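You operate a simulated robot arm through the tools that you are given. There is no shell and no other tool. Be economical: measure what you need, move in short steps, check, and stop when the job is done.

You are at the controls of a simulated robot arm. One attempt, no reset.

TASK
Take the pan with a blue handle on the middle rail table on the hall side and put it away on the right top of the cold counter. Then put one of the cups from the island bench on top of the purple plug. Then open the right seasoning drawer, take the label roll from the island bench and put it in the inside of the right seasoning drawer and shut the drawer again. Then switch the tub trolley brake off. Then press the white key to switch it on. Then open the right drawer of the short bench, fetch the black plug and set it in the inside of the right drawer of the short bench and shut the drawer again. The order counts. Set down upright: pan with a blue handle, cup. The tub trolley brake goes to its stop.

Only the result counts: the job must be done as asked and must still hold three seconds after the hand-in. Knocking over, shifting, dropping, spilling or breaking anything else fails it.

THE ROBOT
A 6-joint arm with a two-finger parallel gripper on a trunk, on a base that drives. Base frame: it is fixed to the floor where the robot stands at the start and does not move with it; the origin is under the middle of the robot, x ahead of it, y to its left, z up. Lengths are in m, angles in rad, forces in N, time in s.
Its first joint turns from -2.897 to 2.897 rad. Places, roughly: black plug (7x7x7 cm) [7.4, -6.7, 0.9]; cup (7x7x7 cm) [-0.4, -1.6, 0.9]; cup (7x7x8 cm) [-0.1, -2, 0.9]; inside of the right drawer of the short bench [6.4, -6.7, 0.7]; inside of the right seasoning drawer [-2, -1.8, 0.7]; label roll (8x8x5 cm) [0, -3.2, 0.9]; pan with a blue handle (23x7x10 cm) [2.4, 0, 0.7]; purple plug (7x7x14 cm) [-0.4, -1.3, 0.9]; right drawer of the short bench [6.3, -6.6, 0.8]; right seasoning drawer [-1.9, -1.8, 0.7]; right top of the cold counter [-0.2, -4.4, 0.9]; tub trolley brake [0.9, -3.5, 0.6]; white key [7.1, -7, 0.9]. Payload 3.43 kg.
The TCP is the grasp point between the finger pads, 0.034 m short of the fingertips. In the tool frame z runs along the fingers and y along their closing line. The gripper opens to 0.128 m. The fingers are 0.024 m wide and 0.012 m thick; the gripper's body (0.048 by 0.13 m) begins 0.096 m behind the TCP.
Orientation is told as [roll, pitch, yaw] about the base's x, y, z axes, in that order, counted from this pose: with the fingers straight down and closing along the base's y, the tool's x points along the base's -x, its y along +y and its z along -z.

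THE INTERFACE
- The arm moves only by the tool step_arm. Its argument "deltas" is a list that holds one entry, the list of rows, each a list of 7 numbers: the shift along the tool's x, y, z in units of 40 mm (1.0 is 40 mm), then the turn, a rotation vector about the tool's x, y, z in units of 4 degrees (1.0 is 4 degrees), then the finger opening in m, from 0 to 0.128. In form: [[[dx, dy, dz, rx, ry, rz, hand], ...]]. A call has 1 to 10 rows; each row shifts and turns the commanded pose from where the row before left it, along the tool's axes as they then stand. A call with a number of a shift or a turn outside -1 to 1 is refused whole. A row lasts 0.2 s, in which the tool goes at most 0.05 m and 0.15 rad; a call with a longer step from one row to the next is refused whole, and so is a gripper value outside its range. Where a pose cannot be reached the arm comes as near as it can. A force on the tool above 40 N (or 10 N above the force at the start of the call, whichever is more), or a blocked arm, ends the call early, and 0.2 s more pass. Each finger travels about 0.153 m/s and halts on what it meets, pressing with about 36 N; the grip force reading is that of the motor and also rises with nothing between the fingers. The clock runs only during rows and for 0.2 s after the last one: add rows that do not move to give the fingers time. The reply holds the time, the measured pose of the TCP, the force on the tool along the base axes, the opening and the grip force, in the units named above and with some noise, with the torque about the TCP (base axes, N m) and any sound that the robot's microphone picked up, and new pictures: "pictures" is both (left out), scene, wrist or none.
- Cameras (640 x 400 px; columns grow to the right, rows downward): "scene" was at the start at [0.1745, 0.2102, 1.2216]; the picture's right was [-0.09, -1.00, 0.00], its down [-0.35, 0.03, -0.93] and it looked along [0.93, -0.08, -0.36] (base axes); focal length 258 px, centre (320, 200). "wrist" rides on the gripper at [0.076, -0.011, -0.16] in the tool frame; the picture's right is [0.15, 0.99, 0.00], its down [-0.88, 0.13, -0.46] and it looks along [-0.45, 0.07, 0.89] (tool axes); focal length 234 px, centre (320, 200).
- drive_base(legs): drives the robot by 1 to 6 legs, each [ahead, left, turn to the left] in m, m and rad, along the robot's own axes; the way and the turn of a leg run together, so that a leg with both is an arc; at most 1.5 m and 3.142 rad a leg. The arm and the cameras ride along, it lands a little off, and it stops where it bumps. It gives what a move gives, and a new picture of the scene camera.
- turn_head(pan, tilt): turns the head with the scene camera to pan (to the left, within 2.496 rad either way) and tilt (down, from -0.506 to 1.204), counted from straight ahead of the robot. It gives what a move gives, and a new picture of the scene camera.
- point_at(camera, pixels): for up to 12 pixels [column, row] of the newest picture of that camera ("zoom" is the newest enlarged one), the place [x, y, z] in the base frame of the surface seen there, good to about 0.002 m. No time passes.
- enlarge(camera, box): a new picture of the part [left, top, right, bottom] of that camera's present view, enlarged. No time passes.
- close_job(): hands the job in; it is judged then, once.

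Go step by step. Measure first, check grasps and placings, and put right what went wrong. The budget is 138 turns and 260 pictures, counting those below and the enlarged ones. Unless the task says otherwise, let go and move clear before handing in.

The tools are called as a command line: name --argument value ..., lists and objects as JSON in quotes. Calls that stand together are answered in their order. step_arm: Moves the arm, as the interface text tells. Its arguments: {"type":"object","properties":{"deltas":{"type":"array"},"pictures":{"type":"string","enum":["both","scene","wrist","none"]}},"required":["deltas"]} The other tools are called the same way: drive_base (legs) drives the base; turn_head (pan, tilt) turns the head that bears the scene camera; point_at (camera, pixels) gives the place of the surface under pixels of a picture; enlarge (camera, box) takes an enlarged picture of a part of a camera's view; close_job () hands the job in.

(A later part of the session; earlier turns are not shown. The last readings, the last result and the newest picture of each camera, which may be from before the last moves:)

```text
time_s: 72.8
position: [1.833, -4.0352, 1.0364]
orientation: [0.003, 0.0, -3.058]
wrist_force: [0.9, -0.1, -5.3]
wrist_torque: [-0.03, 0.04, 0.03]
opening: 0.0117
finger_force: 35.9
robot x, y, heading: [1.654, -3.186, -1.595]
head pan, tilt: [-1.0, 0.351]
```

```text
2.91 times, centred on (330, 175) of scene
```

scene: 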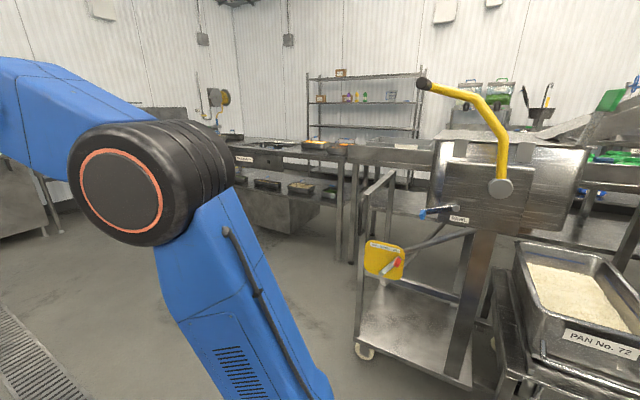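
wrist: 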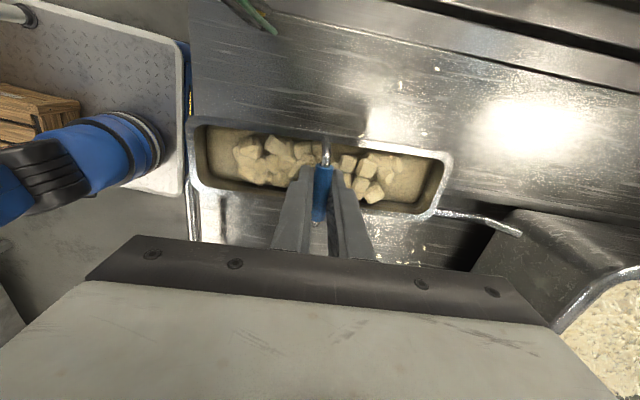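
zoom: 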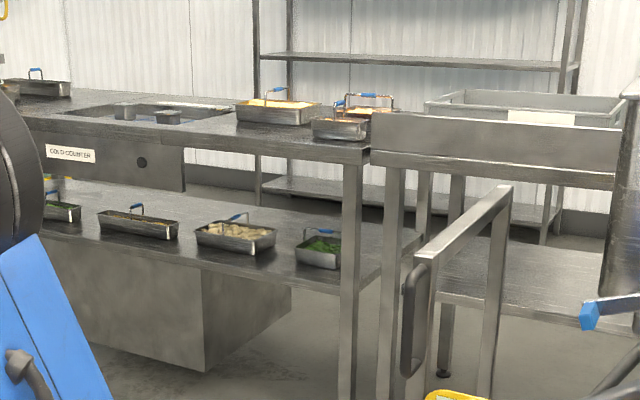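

The cold counter's right end carries three pans. I'll drive on to face it.

drive_base --legs '[[1.3, 0, 0.02], [0, 0, -0.78], [0, 0, -0.78]]'

turn_head --pan -0.2 --tilt 0.4

```text
time_s: 83.3
position: [0.7841, -4.6599, 1.0362]
orientation: [0.0, -0.002, 1.679]
wrist_force: [-0.6, 0.2, -5.1]
wrist_torque: [0.03, -0.01, -0.04]
opening: 0.0118
finger_force: 36.2
robot x, y, heading: [1.6344, -4.4583, -3.139]
head pan, tilt: [-1.0, 0.351]
```

scene: 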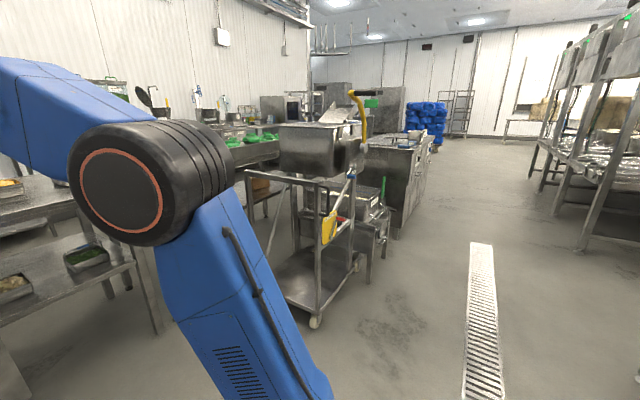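

```text
time_s: 84.5
position: [0.7828, -4.6597, 1.0353]
orientation: [0.0, -0.002, 1.68]
wrist_force: [0.0, -0.6, -5.2]
wrist_torque: [0.0, 0.01, 0.01]
opening: 0.0118
finger_force: 35.4
robot x, y, heading: [1.6351, -4.4576, -3.136]
head pan, tilt: [-0.201, 0.4]
```

scene: 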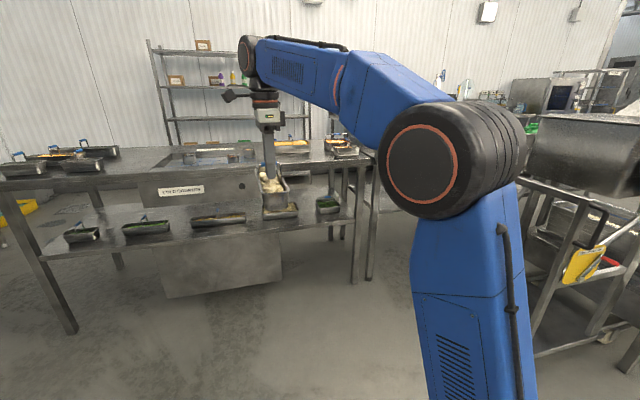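

I'll enlarge the right end of the counter.

enlarge --camera "scene" --box '[130, 110, 400, 230]'

drive_base --legs '[[0.35, -0.15, 0]]'

turn_head --pan -0.15 --tilt 0.5

```text
2.37 times, centred on (265, 170) of scene
```

zoom: 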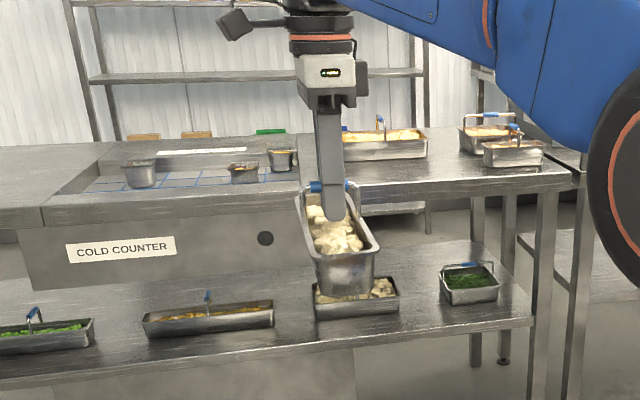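

```text
time_s: 86.8
position: [0.4383, -4.5121, 1.0362]
orientation: [-0.002, -0.001, 1.681]
wrist_force: [0.0, 0.2, -4.3]
wrist_torque: [-0.03, -0.02, 0.0]
opening: 0.0119
finger_force: 35.9
robot x, y, heading: [1.2882, -4.3076, -3.136]
head pan, tilt: [-0.201, 0.4]
```

scene: 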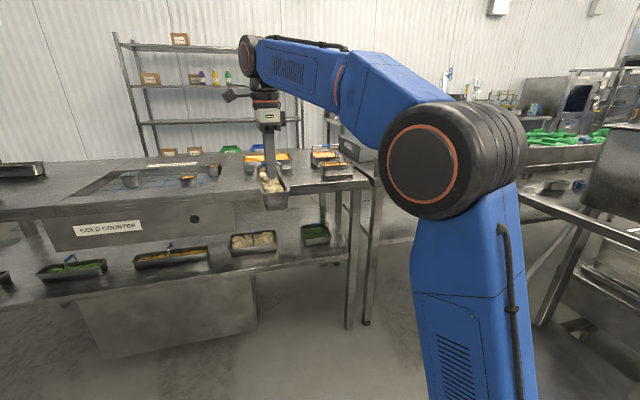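

```text
time_s: 87.5
position: [0.439, -4.5122, 1.0362]
orientation: [0.0, 0.0, 1.682]
wrist_force: [0.6, 0.5, -4.9]
wrist_torque: [0.02, 0.01, 0.02]
opening: 0.0116
finger_force: 35.9
robot x, y, heading: [1.2927, -4.3094, -3.13]
head pan, tilt: [-0.15, 0.499]
```

scene: 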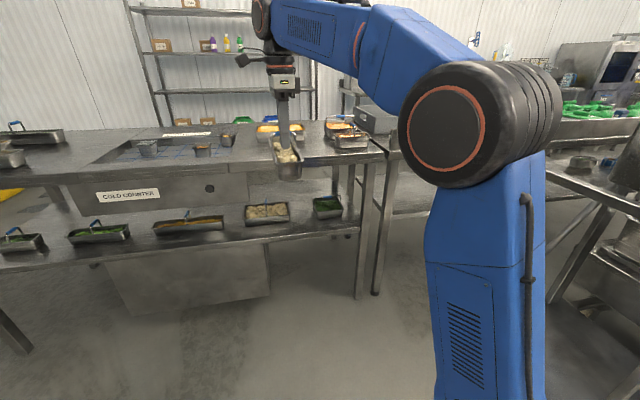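

enlarge --camera "scene" --box '[210, 100, 400, 200]'

point_at --camera "scene" --pixels '[[253, 170], [262, 145], [380, 153], [325, 165], [352, 145], [345, 138], [330, 145], [290, 130], [262, 132], [240, 150], [325, 135], [290, 178]]'

```text
3.37 times, centred on (305, 150) of scene
```

zoom: 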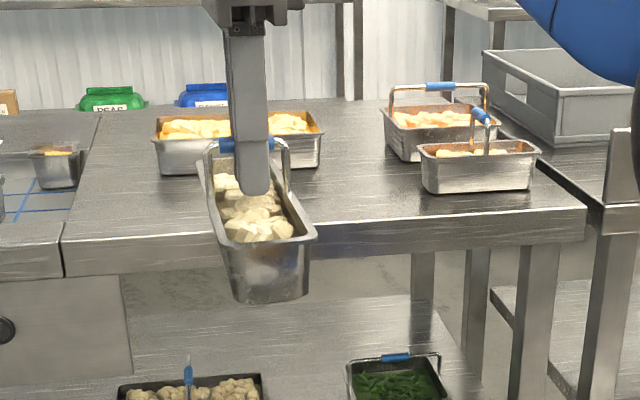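

```text
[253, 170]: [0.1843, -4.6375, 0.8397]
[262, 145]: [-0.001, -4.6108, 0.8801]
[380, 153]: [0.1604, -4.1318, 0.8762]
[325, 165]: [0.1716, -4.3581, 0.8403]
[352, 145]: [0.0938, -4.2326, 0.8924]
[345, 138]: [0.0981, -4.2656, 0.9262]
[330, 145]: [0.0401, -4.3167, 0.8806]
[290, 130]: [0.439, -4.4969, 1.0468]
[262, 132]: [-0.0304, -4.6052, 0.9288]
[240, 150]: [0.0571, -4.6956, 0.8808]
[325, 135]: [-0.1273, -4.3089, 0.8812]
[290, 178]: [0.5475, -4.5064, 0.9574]
```

point_at --camera "zoom" --pixels '[[160, 165], [320, 165], [388, 150], [424, 188], [530, 185], [322, 130], [382, 112], [350, 180], [350, 120], [340, 220], [75, 225], [585, 215]]'

```text
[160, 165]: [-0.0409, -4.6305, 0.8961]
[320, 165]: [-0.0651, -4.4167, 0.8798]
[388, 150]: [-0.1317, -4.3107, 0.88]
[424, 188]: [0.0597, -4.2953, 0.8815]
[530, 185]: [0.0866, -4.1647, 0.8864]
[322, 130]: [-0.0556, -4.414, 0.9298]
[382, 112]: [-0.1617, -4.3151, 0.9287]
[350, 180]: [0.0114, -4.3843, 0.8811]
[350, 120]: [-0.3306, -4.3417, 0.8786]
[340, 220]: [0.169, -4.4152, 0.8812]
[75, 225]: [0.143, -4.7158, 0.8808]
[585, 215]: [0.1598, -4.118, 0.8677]
```

There's a free area on the counter top, centred near (0.07,-4.46), with top z=0.881. I'll turn the pan so its long axis lies along y.

step_arm --deltas '[[[0, 0, 0, 0, 0, -0.5, 0], [0, 0, 0, 0, 0, -1, 0], [0, 0, 0, 0, 0, -1, 0], [0, 0, 0, 0, 0, -1, 0], [0, 0, 0, 0, 0, -1, 0], [0, 0, 0, 0, 0, -1, 0], [0, 0, 0, 0, 0, -1, 0], [0, 0, 0, 0, 0, -1, 0], [0, 0, 0, 0, 0, -1, 0], [0, 0, 0, 0, 0, -1, 0]]]' --pictures "none"

step_arm --deltas '[[[0, 0, 0, 0, 0, -1, 0], [0, 0, 0, 0, 0, -1, 0], [0, 0, 0, 0, 0, -1, 0], [0, 0, 0, 0, 0, -1, 0], [0, 0, 0, 0, 0, -1, 0], [0, 0, 0, 0, 0, -1, 0], [0, 0, 0, 0, 0, -1, 0], [0, 0, 0, 0, 0, -1, 0], [0, 0, 0, 0, 0, -1, 0], [0, 0, 0, 0, 0, -1, 0]]]' --pictures "none"

drive_base --legs '[[0.37, -0.045, 0]]'

```text
time_s: 89.7
position: [0.4394, -4.5126, 1.0355]
orientation: [0.0, -0.001, 2.345]
wrist_force: [-0.6, 1.1, -5.0]
wrist_torque: [-0.02, -0.03, -0.03]
opening: 0.0118
finger_force: 35.9
robot x, y, heading: [1.2882, -4.3094, -3.136]
head pan, tilt: [-0.15, 0.499]
```

```text
time_s: 91.9
position: [0.4382, -4.5128, 1.0368]
orientation: [-0.001, -0.001, 3.045]
wrist_force: [-0.3, -1.3, -4.4]
wrist_torque: [0.03, 0.03, 0.05]
opening: 0.0117
finger_force: 36.0
robot x, y, heading: [1.2907, -4.3089, -3.139]
head pan, tilt: [-0.15, 0.499]
```

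```text
time_s: 94.3
position: [0.0648, -4.4678, 1.0363]
orientation: [-0.002, -0.003, 3.039]
wrist_force: [-0.7, 0.4, -3.6]
wrist_torque: [-0.03, 0.04, 0.0]
opening: 0.012
finger_force: 36.0
robot x, y, heading: [0.9152, -4.2696, -3.139]
head pan, tilt: [-0.15, 0.499]
```

scene: 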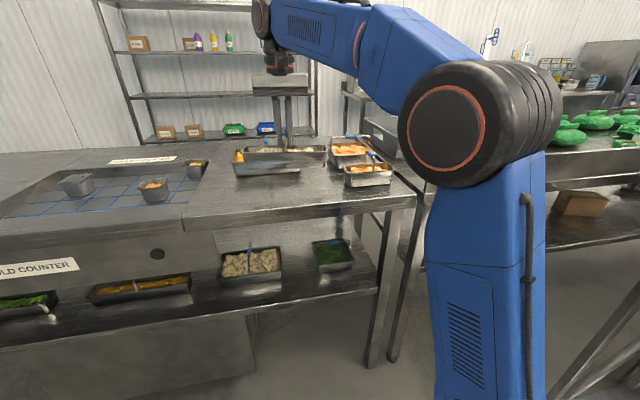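

The pan is above the free spot. I'll check clearances and lower most of the way.

step_arm --deltas '[[[0, 0, 0.2, 0, 0, 0, 0], [0, 0, 0.3, 0, 0, 0, 0], [0, 0, 0.4, 0, 0, 0, 0], [0, 0, 0.3, 0, 0, 0, 0], [0, 0, 0.2, 0, 0, 0, 0]]]'

enlarge --camera "scene" --box '[210, 110, 420, 220]'

```text
time_s: 95.5
position: [0.0655, -4.4667, 0.9807]
orientation: [-0.003, 0.0, 3.039]
wrist_force: [0.1, 0.6, -3.8]
wrist_torque: [0.02, 0.0, -0.01]
opening: 0.0119
finger_force: 36.0
robot x, y, heading: [0.9159, -4.2618, -3.133]
head pan, tilt: [-0.15, 0.499]
```

scene: 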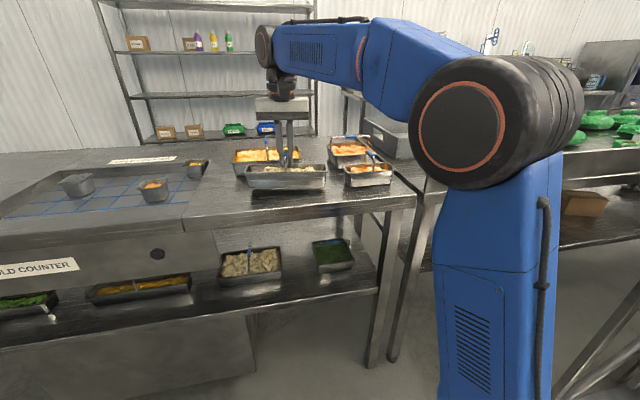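
wrist: 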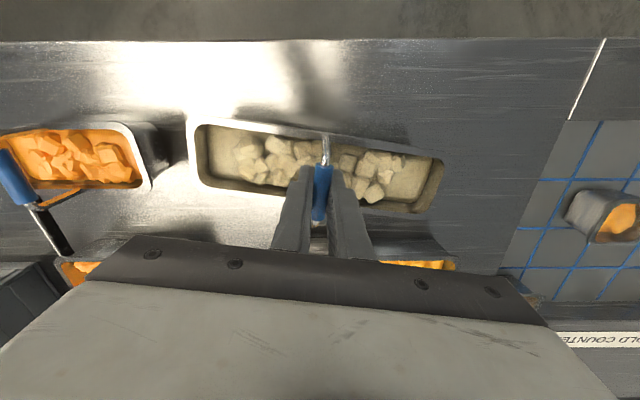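

```text
3.05 times, centred on (315, 165) of scene
```

zoom: 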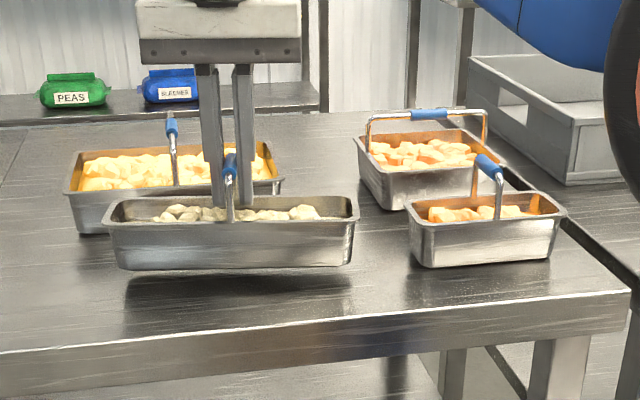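

Clearances are fine. I'm lowering the last centimetre gently.

step_arm --deltas '[[[0, 0, 0.12, 0, 0, 0, 0], [0, 0, 0.1, 0, 0, 0, 0], [0, 0, 0.07, 0, 0, 0, 0], [0, 0, 0, 0, 0, 0, 0]]]' --pictures "none"

```text
time_s: 96.5
position: [0.0638, -4.4666, 0.9684]
orientation: [-0.001, 0.002, 3.04]
wrist_force: [-0.3, -0.1, -4.8]
wrist_torque: [0.03, 0.01, 0.0]
opening: 0.012
finger_force: 36.4
robot x, y, heading: [0.9146, -4.2638, -3.134]
head pan, tilt: [-0.15, 0.499]
```

step_arm --deltas '[[[0, 0, 0.05, 0, 0, 0, 0], [0, 0, 0.05, 0, 0, 0, 0], [0, 0, 0, 0, 0, 0, 0]]]' --pictures "scene"

enlarge --camera "scene" --box '[210, 130, 360, 210]'

```text
time_s: 97.3
position: [0.0649, -4.4675, 0.9666]
orientation: [0.001, -0.006, 3.041]
wrist_force: [-8.5, -3.1, 29.1]
wrist_torque: [-0.04, -0.26, 0.01]
opening: 0.012
finger_force: 35.6
robot x, y, heading: [0.9175, -4.2675, -3.129]
head pan, tilt: [-0.15, 0.499]
```

scene: 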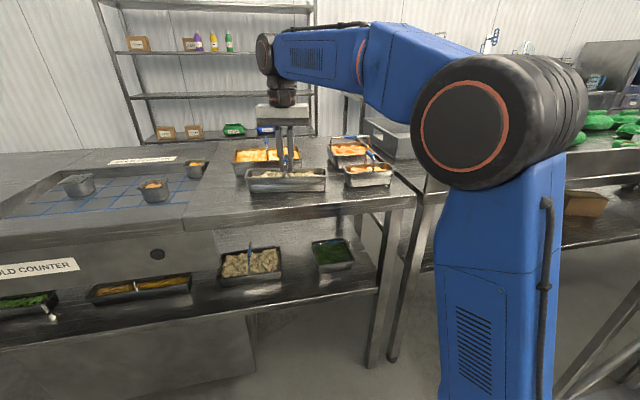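

```text
4.27 times, centred on (285, 170) of scene
```

zoom: 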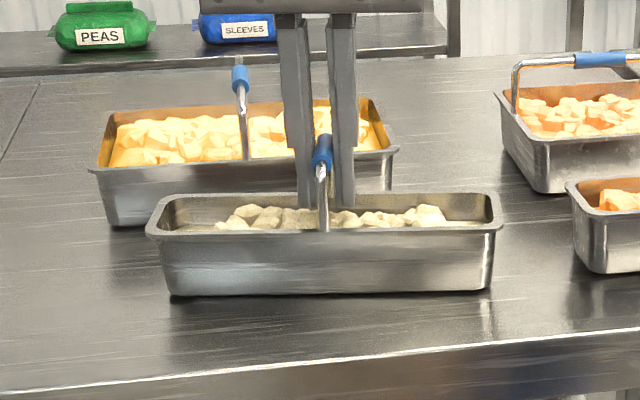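

Contact at 29 N, so the pan is on the counter. I'll ease up 2 mm, open the fingers and rise.

step_arm --deltas '[[[0, 0, -0.06, 0, 0, 0, 0], [0, 0, 0, 0, 0, 0, 0.05], [0, 0, 0, 0, 0, 0, 0.05], [0, 0, 0, 0, 0, 0, 0.05], [0, 0, -0.5, 0, 0, 0, 0.05], [0, 0, -1, 0, 0, 0, 0.05], [0, 0, -1, 0, 0, 0, 0.05], [0, 0, -1, 0, 0, 0, 0.05]]]'

enlarge --camera "scene" --box '[210, 110, 420, 220]'

```text
time_s: 99.1
position: [0.0655, -4.4683, 1.1069]
orientation: [0.0, -0.001, 3.039]
wrist_force: [0.8, -0.2, 0.4]
wrist_torque: [0.01, -0.01, 0.03]
opening: 0.05
finger_force: 0.1
robot x, y, heading: [0.9146, -4.268, -3.141]
head pan, tilt: [-0.15, 0.499]
```

scene: 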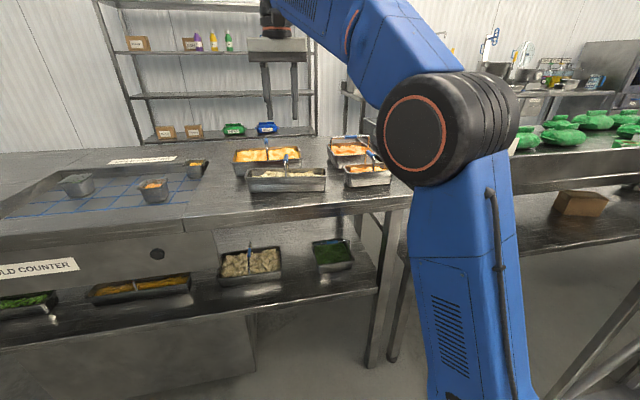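
wrist: 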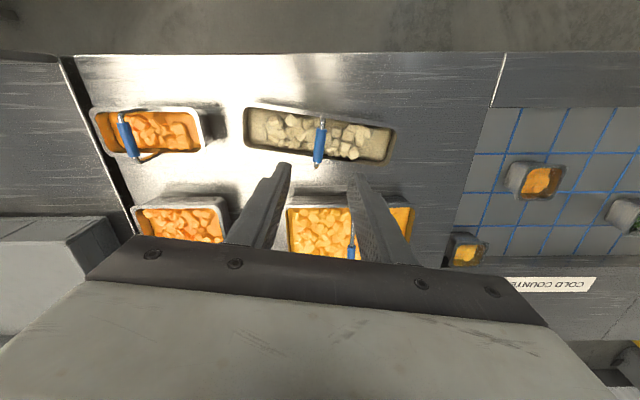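

```text
3.05 times, centred on (315, 165) of scene
```

zoom: 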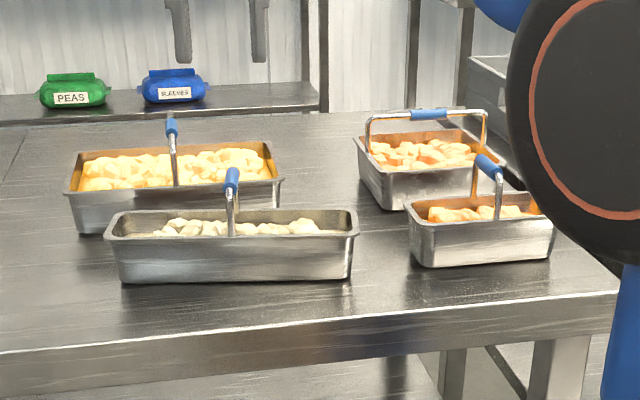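

The pan stands upright and free on the counter. Next is the cup. I'll back away, turn and drive up the aisle to the hall end.

drive_base --legs '[[-0.78, 0, 0], [0, 0, -1.57], [1.3, 0, 0], [1.3, 0, 0]]'

```text
time_s: 119.3
position: [1.2084, -0.8335, 1.107]
orientation: [-0.001, -0.003, 1.569]
wrist_force: [0.3, 0.4, -1.7]
wrist_torque: [-0.02, 0.01, -0.01]
opening: 0.0501
finger_force: 0.1
robot x, y, heading: [1.4932, -1.6618, 1.671]
head pan, tilt: [-0.15, 0.499]
```

scene: 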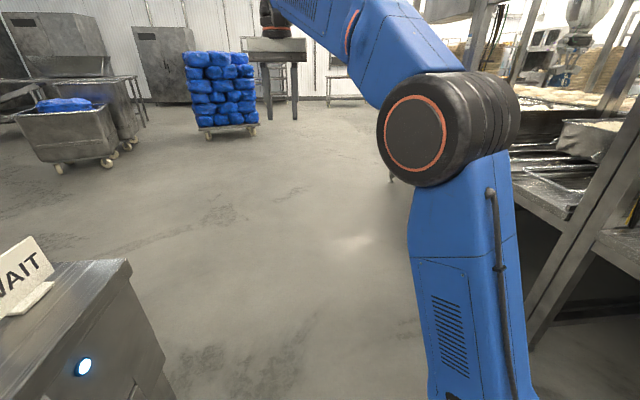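

I'm continuing to the hall end, then strafing left past the island.

drive_base --legs '[[1.25, 0, -0.1], [0, 1.3, 0], [0, 1.3, 0]]'

turn_head --pan 2.2 --tilt 0.45

```text
time_s: 137.9
position: [-1.3456, 0.4699, 1.1067]
orientation: [0.0, -0.002, 1.423]
wrist_force: [0.0, -0.4, 0.7]
wrist_torque: [0.03, 0.03, -0.01]
opening: 0.0501
finger_force: 0.1
robot x, y, heading: [-1.1847, -0.3898, 1.532]
head pan, tilt: [-0.15, 0.499]
```

scene: 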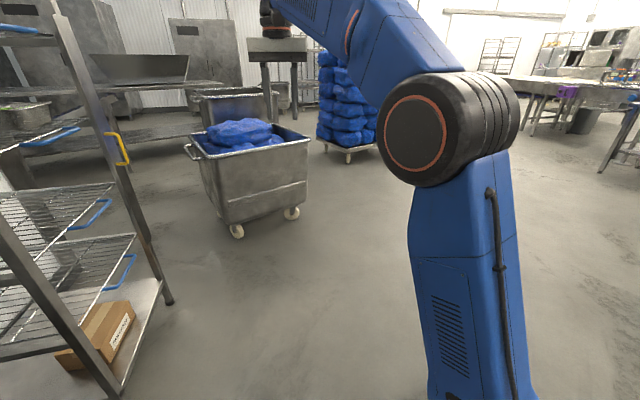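

```text
time_s: 140.1
position: [-1.3453, 0.4702, 1.1074]
orientation: [-0.001, -0.002, 1.422]
wrist_force: [0.3, -0.4, 0.2]
wrist_torque: [0.01, -0.01, 0.03]
opening: 0.0499
finger_force: 0.0
robot x, y, heading: [-1.1827, -0.3891, 1.53]
head pan, tilt: [2.201, 0.45]
```

scene: 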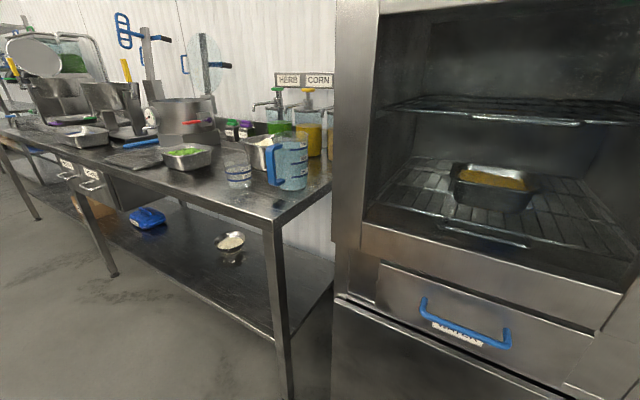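

I'm at the aisle entrance. I'll raise the arm a little, turn to face +x, strafe into the aisle and view the plug and cups.

step_arm --deltas '[[[0, 0, -1, 0, 0, 0, 0.1], [0, 0, -1, 0, 0, 0, 0.1], [0, 0, -0.5, 0, 0, 0, 0.1]]]' --pictures "none"

drive_base --legs '[[0, 0, -1.53], [0, -1.05, 0]]'

turn_head --pan -0.35 --tilt 0.55

```text
time_s: 140.9
position: [-1.3392, 0.4519, 1.138]
orientation: [0.001, -0.005, 1.422]
wrist_force: [-0.1, 0.0, -0.6]
wrist_torque: [0.02, 0.0, 0.0]
opening: 0.0999
finger_force: 0.2
out of reach, approached as far as the arm can: row 1, 2, 3
robot x, y, heading: [-1.1819, -0.3932, 1.531]
head pan, tilt: [2.201, 0.45]
```

```text
time_s: 150.0
position: [-0.3496, -1.234, 1.1376]
orientation: [0.002, -0.004, -0.108]
wrist_force: [-0.6, 0.4, 0.7]
wrist_torque: [0.01, 0.01, 0.01]
opening: 0.1001
finger_force: 0.1
robot x, y, heading: [-1.1821, -1.4242, -0.006]
head pan, tilt: [2.201, 0.45]
```

scene: 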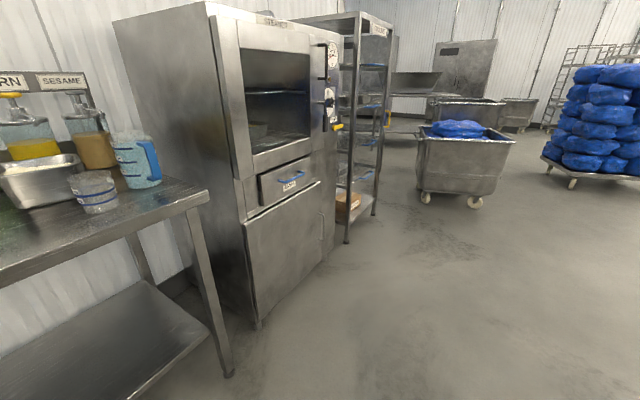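

```text
time_s: 152.3
position: [-0.3499, -1.2333, 1.1387]
orientation: [0.001, -0.005, -0.109]
wrist_force: [-0.5, 0.1, 0.0]
wrist_torque: [0.03, 0.0, -0.02]
opening: 0.1002
finger_force: 0.0
robot x, y, heading: [-1.1847, -1.4222, -0.004]
head pan, tilt: [-0.351, 0.55]
```

scene: 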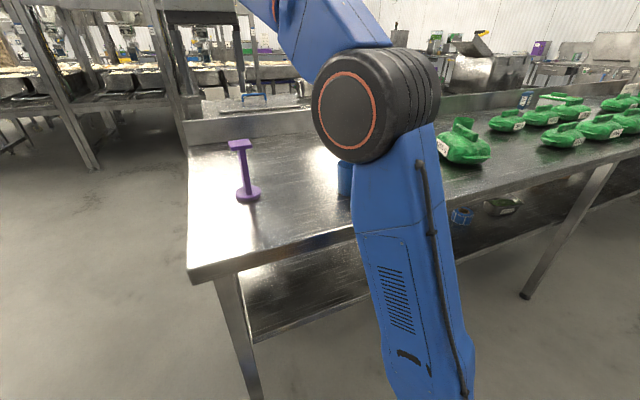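

The plug is at (245,170), and the blue cup at (343,178) is partly hidden by the arm. I'll measure the plug and view from the wrist.

point_at --camera "scene" --pixels '[[239, 143], [231, 145], [249, 142], [242, 170], [248, 192], [246, 200], [343, 165], [343, 180], [195, 270], [290, 210], [192, 130]]'

enlarge --camera "wrist" --box '[0, 0, 640, 400]'

enlarge --camera "scene" --box '[190, 120, 380, 240]'

```text
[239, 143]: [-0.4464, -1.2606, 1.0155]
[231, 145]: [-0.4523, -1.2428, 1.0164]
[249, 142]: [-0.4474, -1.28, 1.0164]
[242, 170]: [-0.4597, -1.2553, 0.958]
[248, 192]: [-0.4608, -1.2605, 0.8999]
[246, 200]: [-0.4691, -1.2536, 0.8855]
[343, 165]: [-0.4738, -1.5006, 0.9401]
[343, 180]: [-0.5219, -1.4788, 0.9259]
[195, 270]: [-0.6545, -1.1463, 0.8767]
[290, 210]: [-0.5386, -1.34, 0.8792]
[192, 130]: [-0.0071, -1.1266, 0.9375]
```

```text
1.00 times, centred on (320, 200) of wrist (not enlarged: the box is as wide or as high as the picture)
```

zoom: 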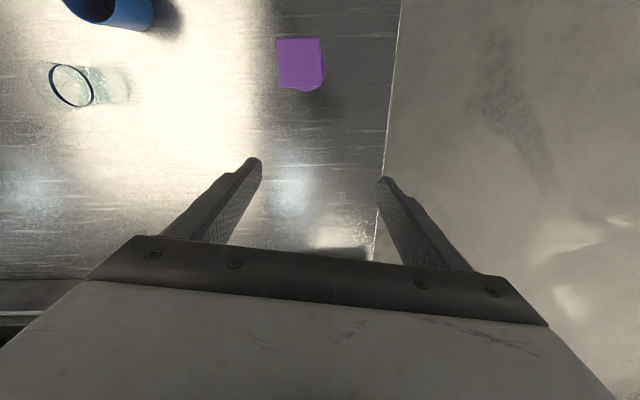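

```text
3.33 times, centred on (285, 180) of scene
```

zoom: 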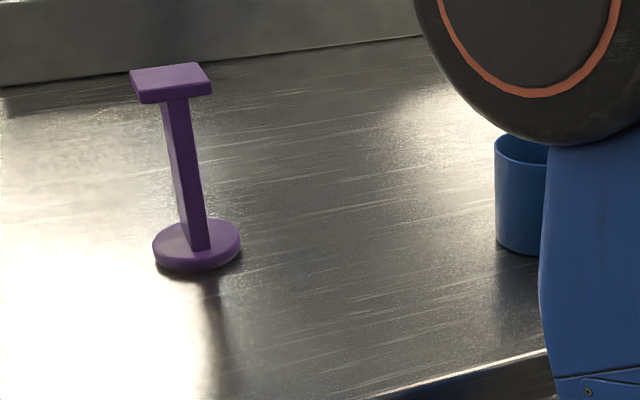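

The plug's top is a small square plate at z 1.016. I'll locate the glass and the blue cup in the wrist view.

point_at --camera "zoom" --pixels '[[570, 140]]'

point_at --camera "wrist" --pixels '[[70, 66], [52, 85], [92, 85], [70, 105], [115, 85], [70, 85], [110, 10], [150, 20], [95, 20], [278, 45], [320, 82], [300, 62]]'

turn_head --pan -0.9 --tilt 0.55

```text
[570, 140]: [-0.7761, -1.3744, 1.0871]
```

```text
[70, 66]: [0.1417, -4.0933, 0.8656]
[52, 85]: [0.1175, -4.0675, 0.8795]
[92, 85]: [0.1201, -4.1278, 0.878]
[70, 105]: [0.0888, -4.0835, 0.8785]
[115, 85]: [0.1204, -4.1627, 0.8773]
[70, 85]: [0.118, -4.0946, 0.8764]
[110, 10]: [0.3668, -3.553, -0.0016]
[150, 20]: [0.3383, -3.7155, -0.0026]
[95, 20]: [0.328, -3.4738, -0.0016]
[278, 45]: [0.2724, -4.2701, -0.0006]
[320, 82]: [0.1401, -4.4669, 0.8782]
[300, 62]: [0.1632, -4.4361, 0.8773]
```

```text
time_s: 153.2
position: [-0.3499, -1.2339, 1.1388]
orientation: [0.003, -0.006, -0.107]
wrist_force: [0.4, -1.2, 0.3]
wrist_torque: [-0.04, 0.02, -0.02]
opening: 0.0997
finger_force: 0.1
robot x, y, heading: [-1.1867, -1.4248, -0.006]
head pan, tilt: [-0.901, 0.55]
```

scene: 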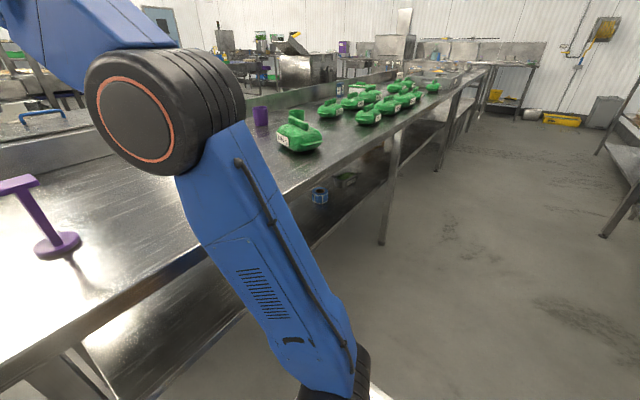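

That wrist picture was stale for point_at. I'll move the hand to the right, over the cups, and take fresh pictures.

step_arm --deltas '[[[0, -1, 0, 0, 0, 0, 0.1], [0, -1, 0, 0, 0, 0, 0.1], [0, -1, 0, 0, 0, 0, 0.1], [0, -1, 0, 0, 0, 0, 0.1], [0, -1, 0, 0, 0, 0, 0.1], [0, -1, 0, 0, 0, 0, 0.1]]]'

```text
time_s: 154.6
position: [-0.3767, -1.4707, 1.1365]
orientation: [0.001, -0.004, -0.109]
wrist_force: [-0.6, -0.3, -0.7]
wrist_torque: [-0.02, 0.01, 0.03]
opening: 0.1
finger_force: 0.0
robot x, y, heading: [-1.1863, -1.4238, -0.004]
head pan, tilt: [-0.901, 0.55]
```

scene: 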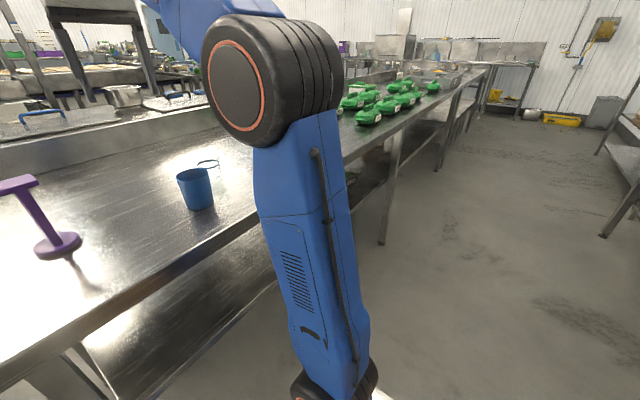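
wrist: 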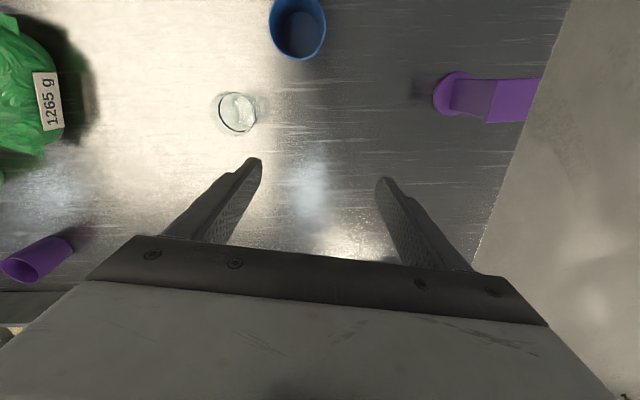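

I'm measuring the blue cup, the glass and the purple cup.

point_at --camera "wrist" --pixels '[[275, 30], [320, 30], [298, 55], [298, 28], [238, 92], [220, 112], [257, 112], [238, 131], [238, 112], [40, 260], [65, 245]]'

enlarge --camera "wrist" --box '[190, 0, 350, 140]'

enlarge --camera "scene" --box '[150, 130, 250, 230]'

```text
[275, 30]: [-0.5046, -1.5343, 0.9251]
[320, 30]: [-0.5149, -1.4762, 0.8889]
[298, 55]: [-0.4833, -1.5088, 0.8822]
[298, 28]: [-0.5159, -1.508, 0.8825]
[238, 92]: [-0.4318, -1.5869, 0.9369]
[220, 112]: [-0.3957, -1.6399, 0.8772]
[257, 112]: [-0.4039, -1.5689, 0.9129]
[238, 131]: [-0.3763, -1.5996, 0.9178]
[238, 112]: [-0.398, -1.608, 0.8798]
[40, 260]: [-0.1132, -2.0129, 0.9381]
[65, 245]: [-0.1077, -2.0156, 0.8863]
```

```text
2.86 times, centred on (270, 70) of wrist
```

zoom: 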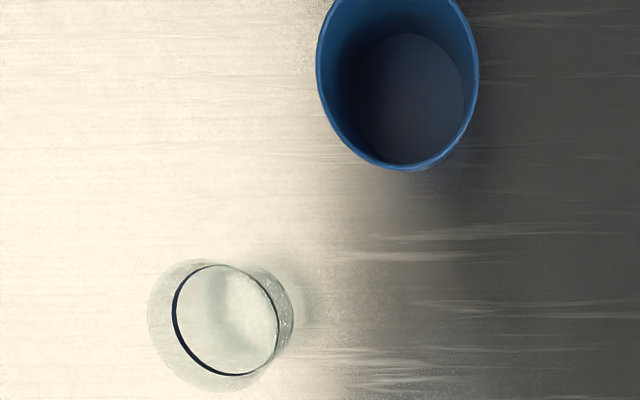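

```text
4.00 times, centred on (200, 180) of scene
```

zoom: 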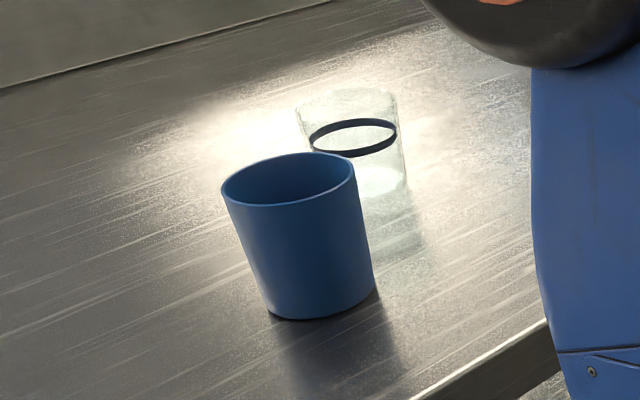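

The glass at about (-0.40,-1.60) matches the listed cup. I'll move over it, come partly down and recheck.

step_arm --deltas '[[[0.1, -0.85, 0, 0, 0, 0, 0.11], [0.1, -0.85, 0, 0, 0, 0, 0.11], [0.09, -0.85, 0, 0, 0, 0, 0.11], [0, -0.78, 0, 0, 0, 0, 0.11], [0, 0, 1, 0, 0, 0, 0.11], [0, 0, 1, 0, 0, 0, 0.11], [0, 0, 0, 0, 0, 0, 0.11]]]'

enlarge --camera "wrist" --box '[200, 80, 440, 230]'

```text
time_s: 156.2
position: [-0.4008, -1.6053, 1.0563]
orientation: [0.002, -0.006, -0.107]
wrist_force: [0.4, -0.1, -0.5]
wrist_torque: [0.01, 0.0, 0.01]
opening: 0.11
finger_force: 0.2
robot x, y, heading: [-1.183, -1.4277, -0.002]
head pan, tilt: [-0.901, 0.55]
```

scene: 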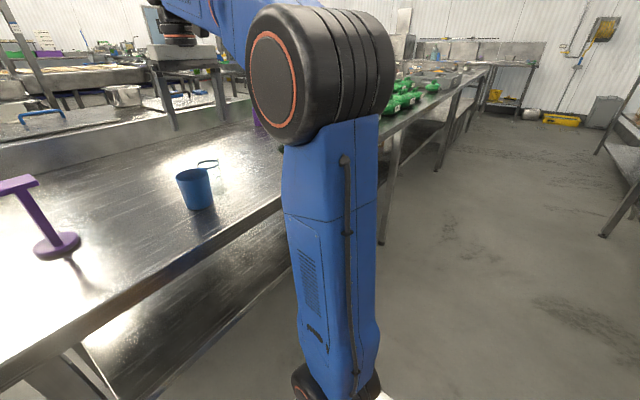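
wrist: 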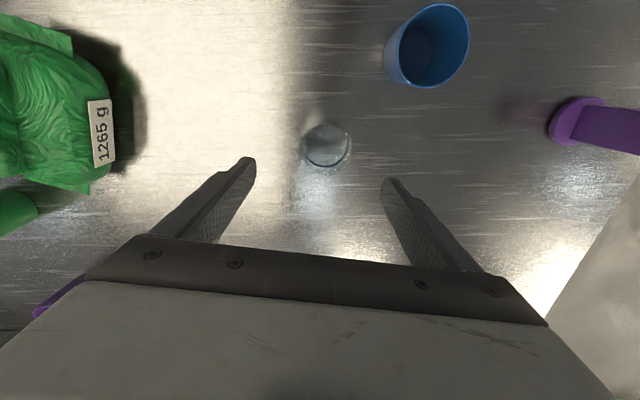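

```text
2.67 times, centred on (320, 155) of wrist
```

zoom: 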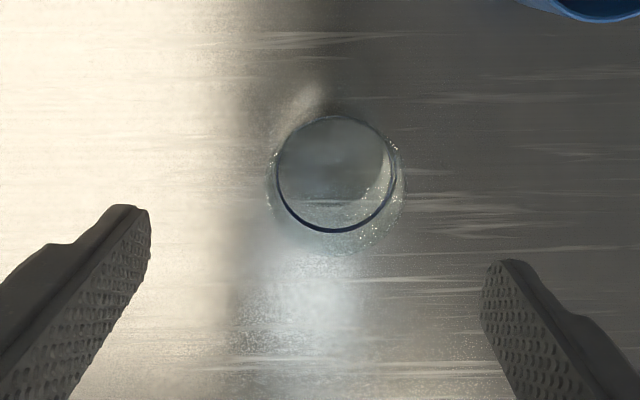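

point_at --camera "zoom" --pixels '[[268, 190], [402, 190], [335, 115], [335, 253], [275, 160], [398, 160], [335, 232], [300, 245], [370, 245]]'

```text
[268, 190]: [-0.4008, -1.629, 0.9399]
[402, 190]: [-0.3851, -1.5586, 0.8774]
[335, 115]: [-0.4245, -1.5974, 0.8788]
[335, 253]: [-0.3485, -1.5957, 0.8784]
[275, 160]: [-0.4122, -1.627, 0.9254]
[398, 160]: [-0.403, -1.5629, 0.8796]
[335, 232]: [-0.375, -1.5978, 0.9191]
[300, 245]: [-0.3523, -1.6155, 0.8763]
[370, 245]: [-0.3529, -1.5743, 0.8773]
```

The glass centre is at about (-0.404,-1.597). I'm lowering around it.

step_arm --deltas '[[[0.1, 0.2, 0.4, 0, 0, 0, 0.11], [0, 0, 0.9, 0, 0, 0, 0.11], [0, 0, 0.9, 0, 0, 0, 0.11], [0, 0, 0.7, 0, 0, 0, 0.11], [0, 0, 0.4, 0, 0, 0, 0.11], [0, 0, 0, 0, 0, 0, 0.11]]]'

enlarge --camera "wrist" --box '[200, 80, 440, 230]'

```text
time_s: 157.6
position: [-0.4036, -1.5958, 0.9237]
orientation: [0.004, -0.005, -0.109]
wrist_force: [0.2, 0.3, 0.4]
wrist_torque: [-0.02, 0.01, -0.03]
opening: 0.11
finger_force: 0.0
robot x, y, heading: [-1.1851, -1.421, -0.007]
head pan, tilt: [-0.901, 0.55]
```

scene: 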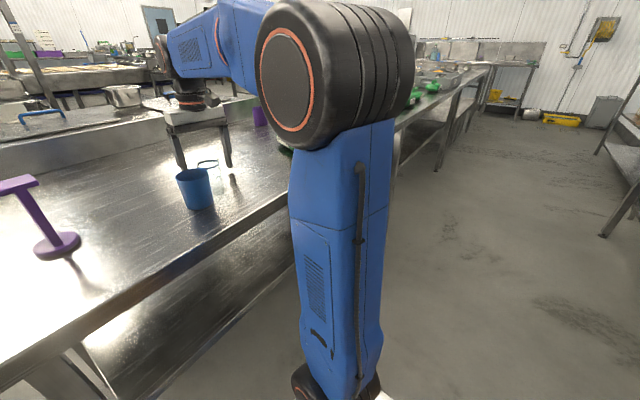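
wrist: 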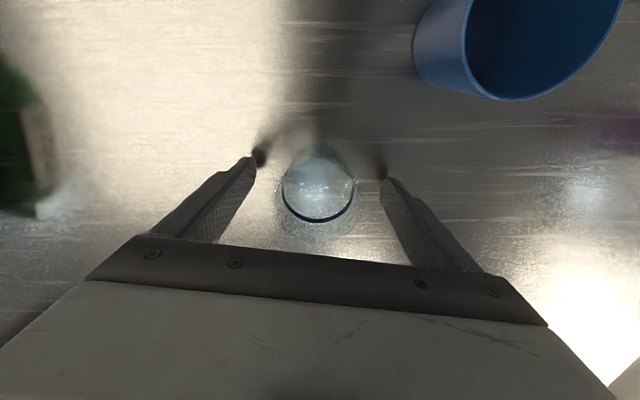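

```text
2.67 times, centred on (320, 155) of wrist
```

zoom: 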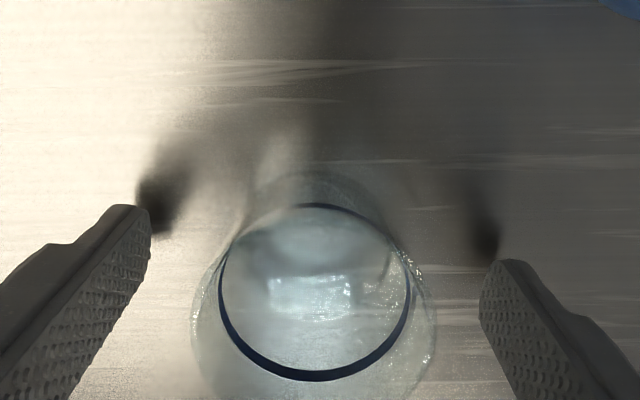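

The glass is centred between the fingers. I'm closing and lifting slowly.

step_arm --deltas '[[[0, 0, 0, 0, 0, 0, 0.05], [0, 0, 0, 0, 0, 0, 0.0], [0, 0, 0, 0, 0, 0, 0.0], [0, 0, 0, 0, 0, 0, 0.0], [0, 0, -0.1, 0, 0, 0, 0.0], [0, 0, -0.2, 0, 0, 0, 0.0], [0, 0, -0.3, 0, 0, 0, 0.0], [0, 0, -0.3, 0, 0, 0, 0.0], [0, 0, -0.2, 0, 0, 0, 0]]]'

```text
time_s: 159.6
position: [-0.4033, -1.5948, 0.9693]
orientation: [0.001, -0.005, -0.107]
wrist_force: [-0.2, 1.2, 0.4]
wrist_torque: [0.0, -0.02, -0.01]
opening: 0.0614
finger_force: 35.5
robot x, y, heading: [-1.182, -1.4267, -0.007]
head pan, tilt: [-0.901, 0.55]
```

scene: 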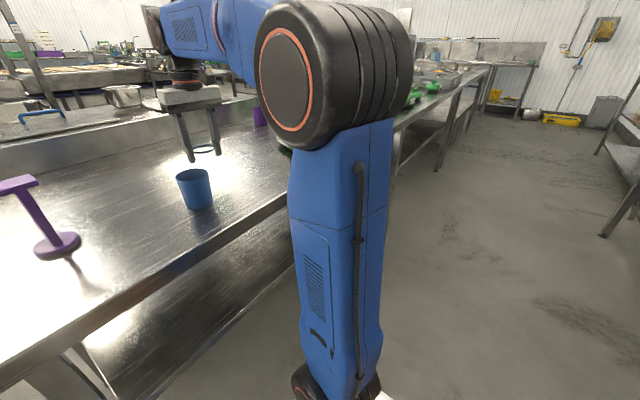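
wrist: 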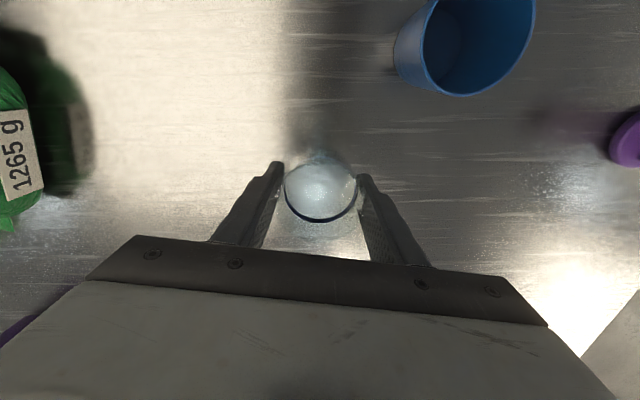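

Held at 61 mm. I'll lift to about 1.10, turn the head to the plug and measure its top.

step_arm --deltas '[[[0, 0, -0.3, 0, 0, 0, 0], [0, 0, -0.5, 0, 0, 0, 0], [0, 0, -0.6, 0, 0, 0, 0], [0, 0, -0.6, 0, 0, 0, 0], [0, 0, -0.6, 0, 0, 0, 0], [0, 0, -0.5, 0, 0, 0, 0], [0, 0, -0.3, 0, 0, 0, 0]]]' --pictures "none"

turn_head --pan -0.15 --tilt 0.6

enlarge --camera "scene" --box '[260, 90, 380, 190]'

```text
time_s: 161.2
position: [-0.4042, -1.5955, 1.1045]
orientation: [0.001, -0.006, -0.108]
wrist_force: [0.3, 0.2, -0.1]
wrist_torque: [0.02, 0.02, 0.05]
opening: 0.0611
finger_force: 35.7
robot x, y, heading: [-1.1824, -1.4248, -0.006]
head pan, tilt: [-0.901, 0.55]
```

```text
time_s: 162.3
position: [-0.4053, -1.5947, 1.1047]
orientation: [0.003, -0.006, -0.108]
wrist_force: [-0.7, 0.3, -0.7]
wrist_torque: [-0.01, -0.01, -0.04]
opening: 0.0614
finger_force: 36.0
robot x, y, heading: [-1.1845, -1.4259, -0.003]
head pan, tilt: [-0.15, 0.6]
```

scene: 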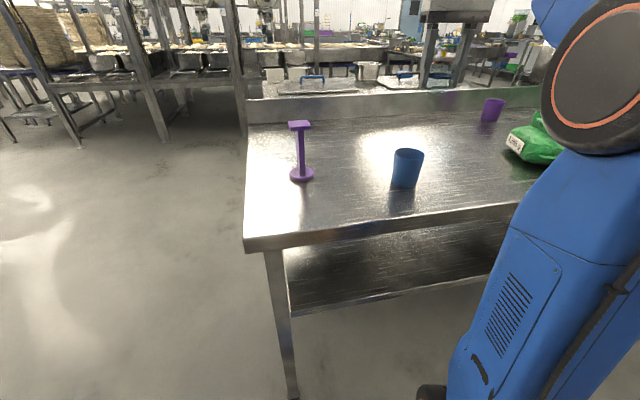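

```text
4.00 times, centred on (320, 140) of scene
```

zoom: 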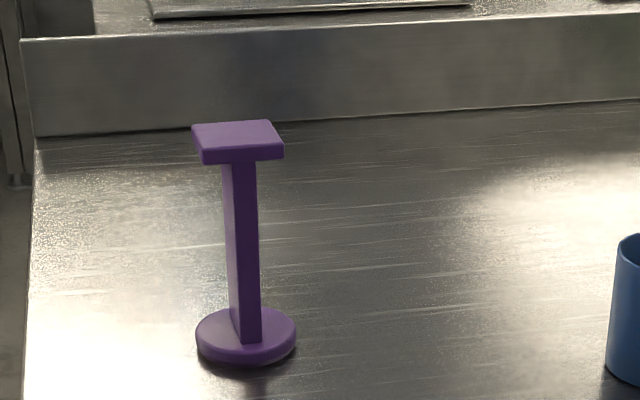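

point_at --camera "zoom" --pixels '[[195, 128], [268, 122], [283, 144], [203, 150], [236, 136], [246, 340]]'

```text
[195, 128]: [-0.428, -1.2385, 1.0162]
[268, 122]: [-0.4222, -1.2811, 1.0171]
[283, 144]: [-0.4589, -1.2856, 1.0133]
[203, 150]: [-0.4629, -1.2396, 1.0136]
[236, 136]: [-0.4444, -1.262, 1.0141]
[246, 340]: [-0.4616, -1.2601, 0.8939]
```

The plate centre is (-0.4435,-1.2615) at z 1.0155. I'll move the cup above it.

step_arm --deltas '[[[0.186, 0.5, 0, 0, 0, 0, 0], [0.186, 0.9, 0, 0, 0, 0, 0], [0.186, 0.95, 0, 0, 0, 0, 0], [0.186, 0.95, 0, 0, 0, 0, 0], [0.186, 0.95, 0, 0, 0, 0, 0], [0.186, 0.95, 0, 0, 0, 0, 0], [0.186, 0.95, 0, 0, 0, 0, 0], [0.186, 0.95, 0, 0, 0, 0, 0], [0.186, 0.7, 0, 0, 0, 0, 0], [0.186, 0.38, 0, 0, 0, 0, 0]]]'

enlarge --camera "scene" --box '[240, 70, 360, 190]'

```text
time_s: 164.5
position: [-0.4427, -1.2603, 1.1055]
orientation: [0.0, -0.005, -0.111]
wrist_force: [-0.2, -0.5, -1.2]
wrist_torque: [0.04, -0.01, 0.0]
opening: 0.061
finger_force: 35.8
robot x, y, heading: [-1.1836, -1.4212, -0.003]
head pan, tilt: [-0.15, 0.6]
```

scene: 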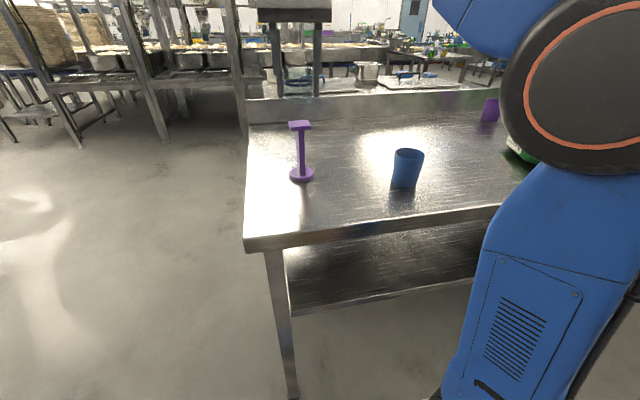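
wrist: 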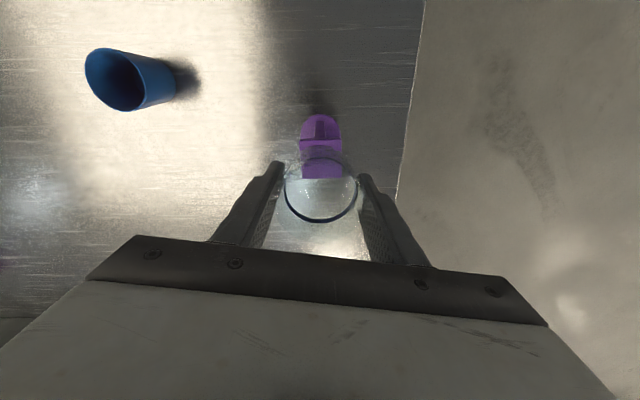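

```text
3.33 times, centred on (300, 130) of scene
```

zoom: 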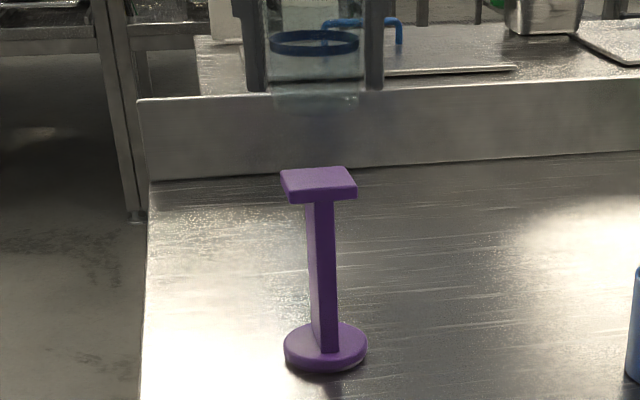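

Aligned. I'm lowering to just above contact.

step_arm --deltas '[[[0, 0, 0.3, 0, 0, 0, 0], [0, 0, 0.35, 0, 0, 0, 0], [0, 0, 0.25, 0, 0, 0, 0], [0, 0, 0.1, 0, 0, 0, 0], [0, 0, 0, 0, 0, 0, 0]]]' --pictures "scene"

enlarge --camera "scene" --box '[260, 80, 350, 190]'

```text
time_s: 165.7
position: [-0.443, -1.2603, 1.066]
orientation: [0.002, -0.004, -0.109]
wrist_force: [-0.7, 0.2, 0.9]
wrist_torque: [-0.02, 0.0, 0.02]
opening: 0.0612
finger_force: 35.5
robot x, y, heading: [-1.183, -1.4219, -0.001]
head pan, tilt: [-0.15, 0.6]
```

scene: 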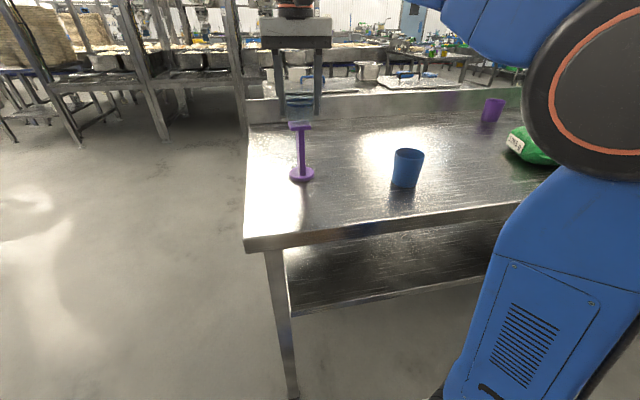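

```text
3.64 times, centred on (305, 135) of scene
```

zoom: 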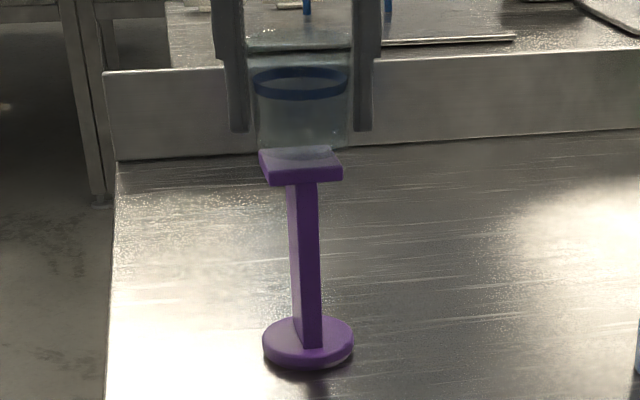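

Nearly seated. I'm lowering in 1–2 mm steps.

step_arm --deltas '[[[0, 0, 0.05, 0, 0, 0, 0], [0, 0, 0.03, 0, 0, 0, 0], [0, 0, 0, 0, 0, 0, 0]]]' --pictures "none"

```text
time_s: 166.5
position: [-0.4425, -1.2623, 1.0621]
orientation: [0.002, -0.005, -0.108]
wrist_force: [-0.7, 0.6, -0.8]
wrist_torque: [-0.03, 0.01, 0.0]
opening: 0.0611
finger_force: 36.4
robot x, y, heading: [-1.185, -1.4225, -0.003]
head pan, tilt: [-0.15, 0.6]
```

step_arm --deltas '[[[0, 0, 0.04, 0, 0, 0, 0], [0, 0, 0, 0, 0, 0, 0]]]' --pictures "none"

```text
time_s: 167.1
position: [-0.4436, -1.2613, 1.0601]
orientation: [0.002, -0.005, -0.109]
wrist_force: [-0.3, -0.7, -1.0]
wrist_torque: [-0.01, 0.04, 0.04]
opening: 0.0614
finger_force: 36.4
robot x, y, heading: [-1.1852, -1.4208, -0.004]
head pan, tilt: [-0.15, 0.6]
```

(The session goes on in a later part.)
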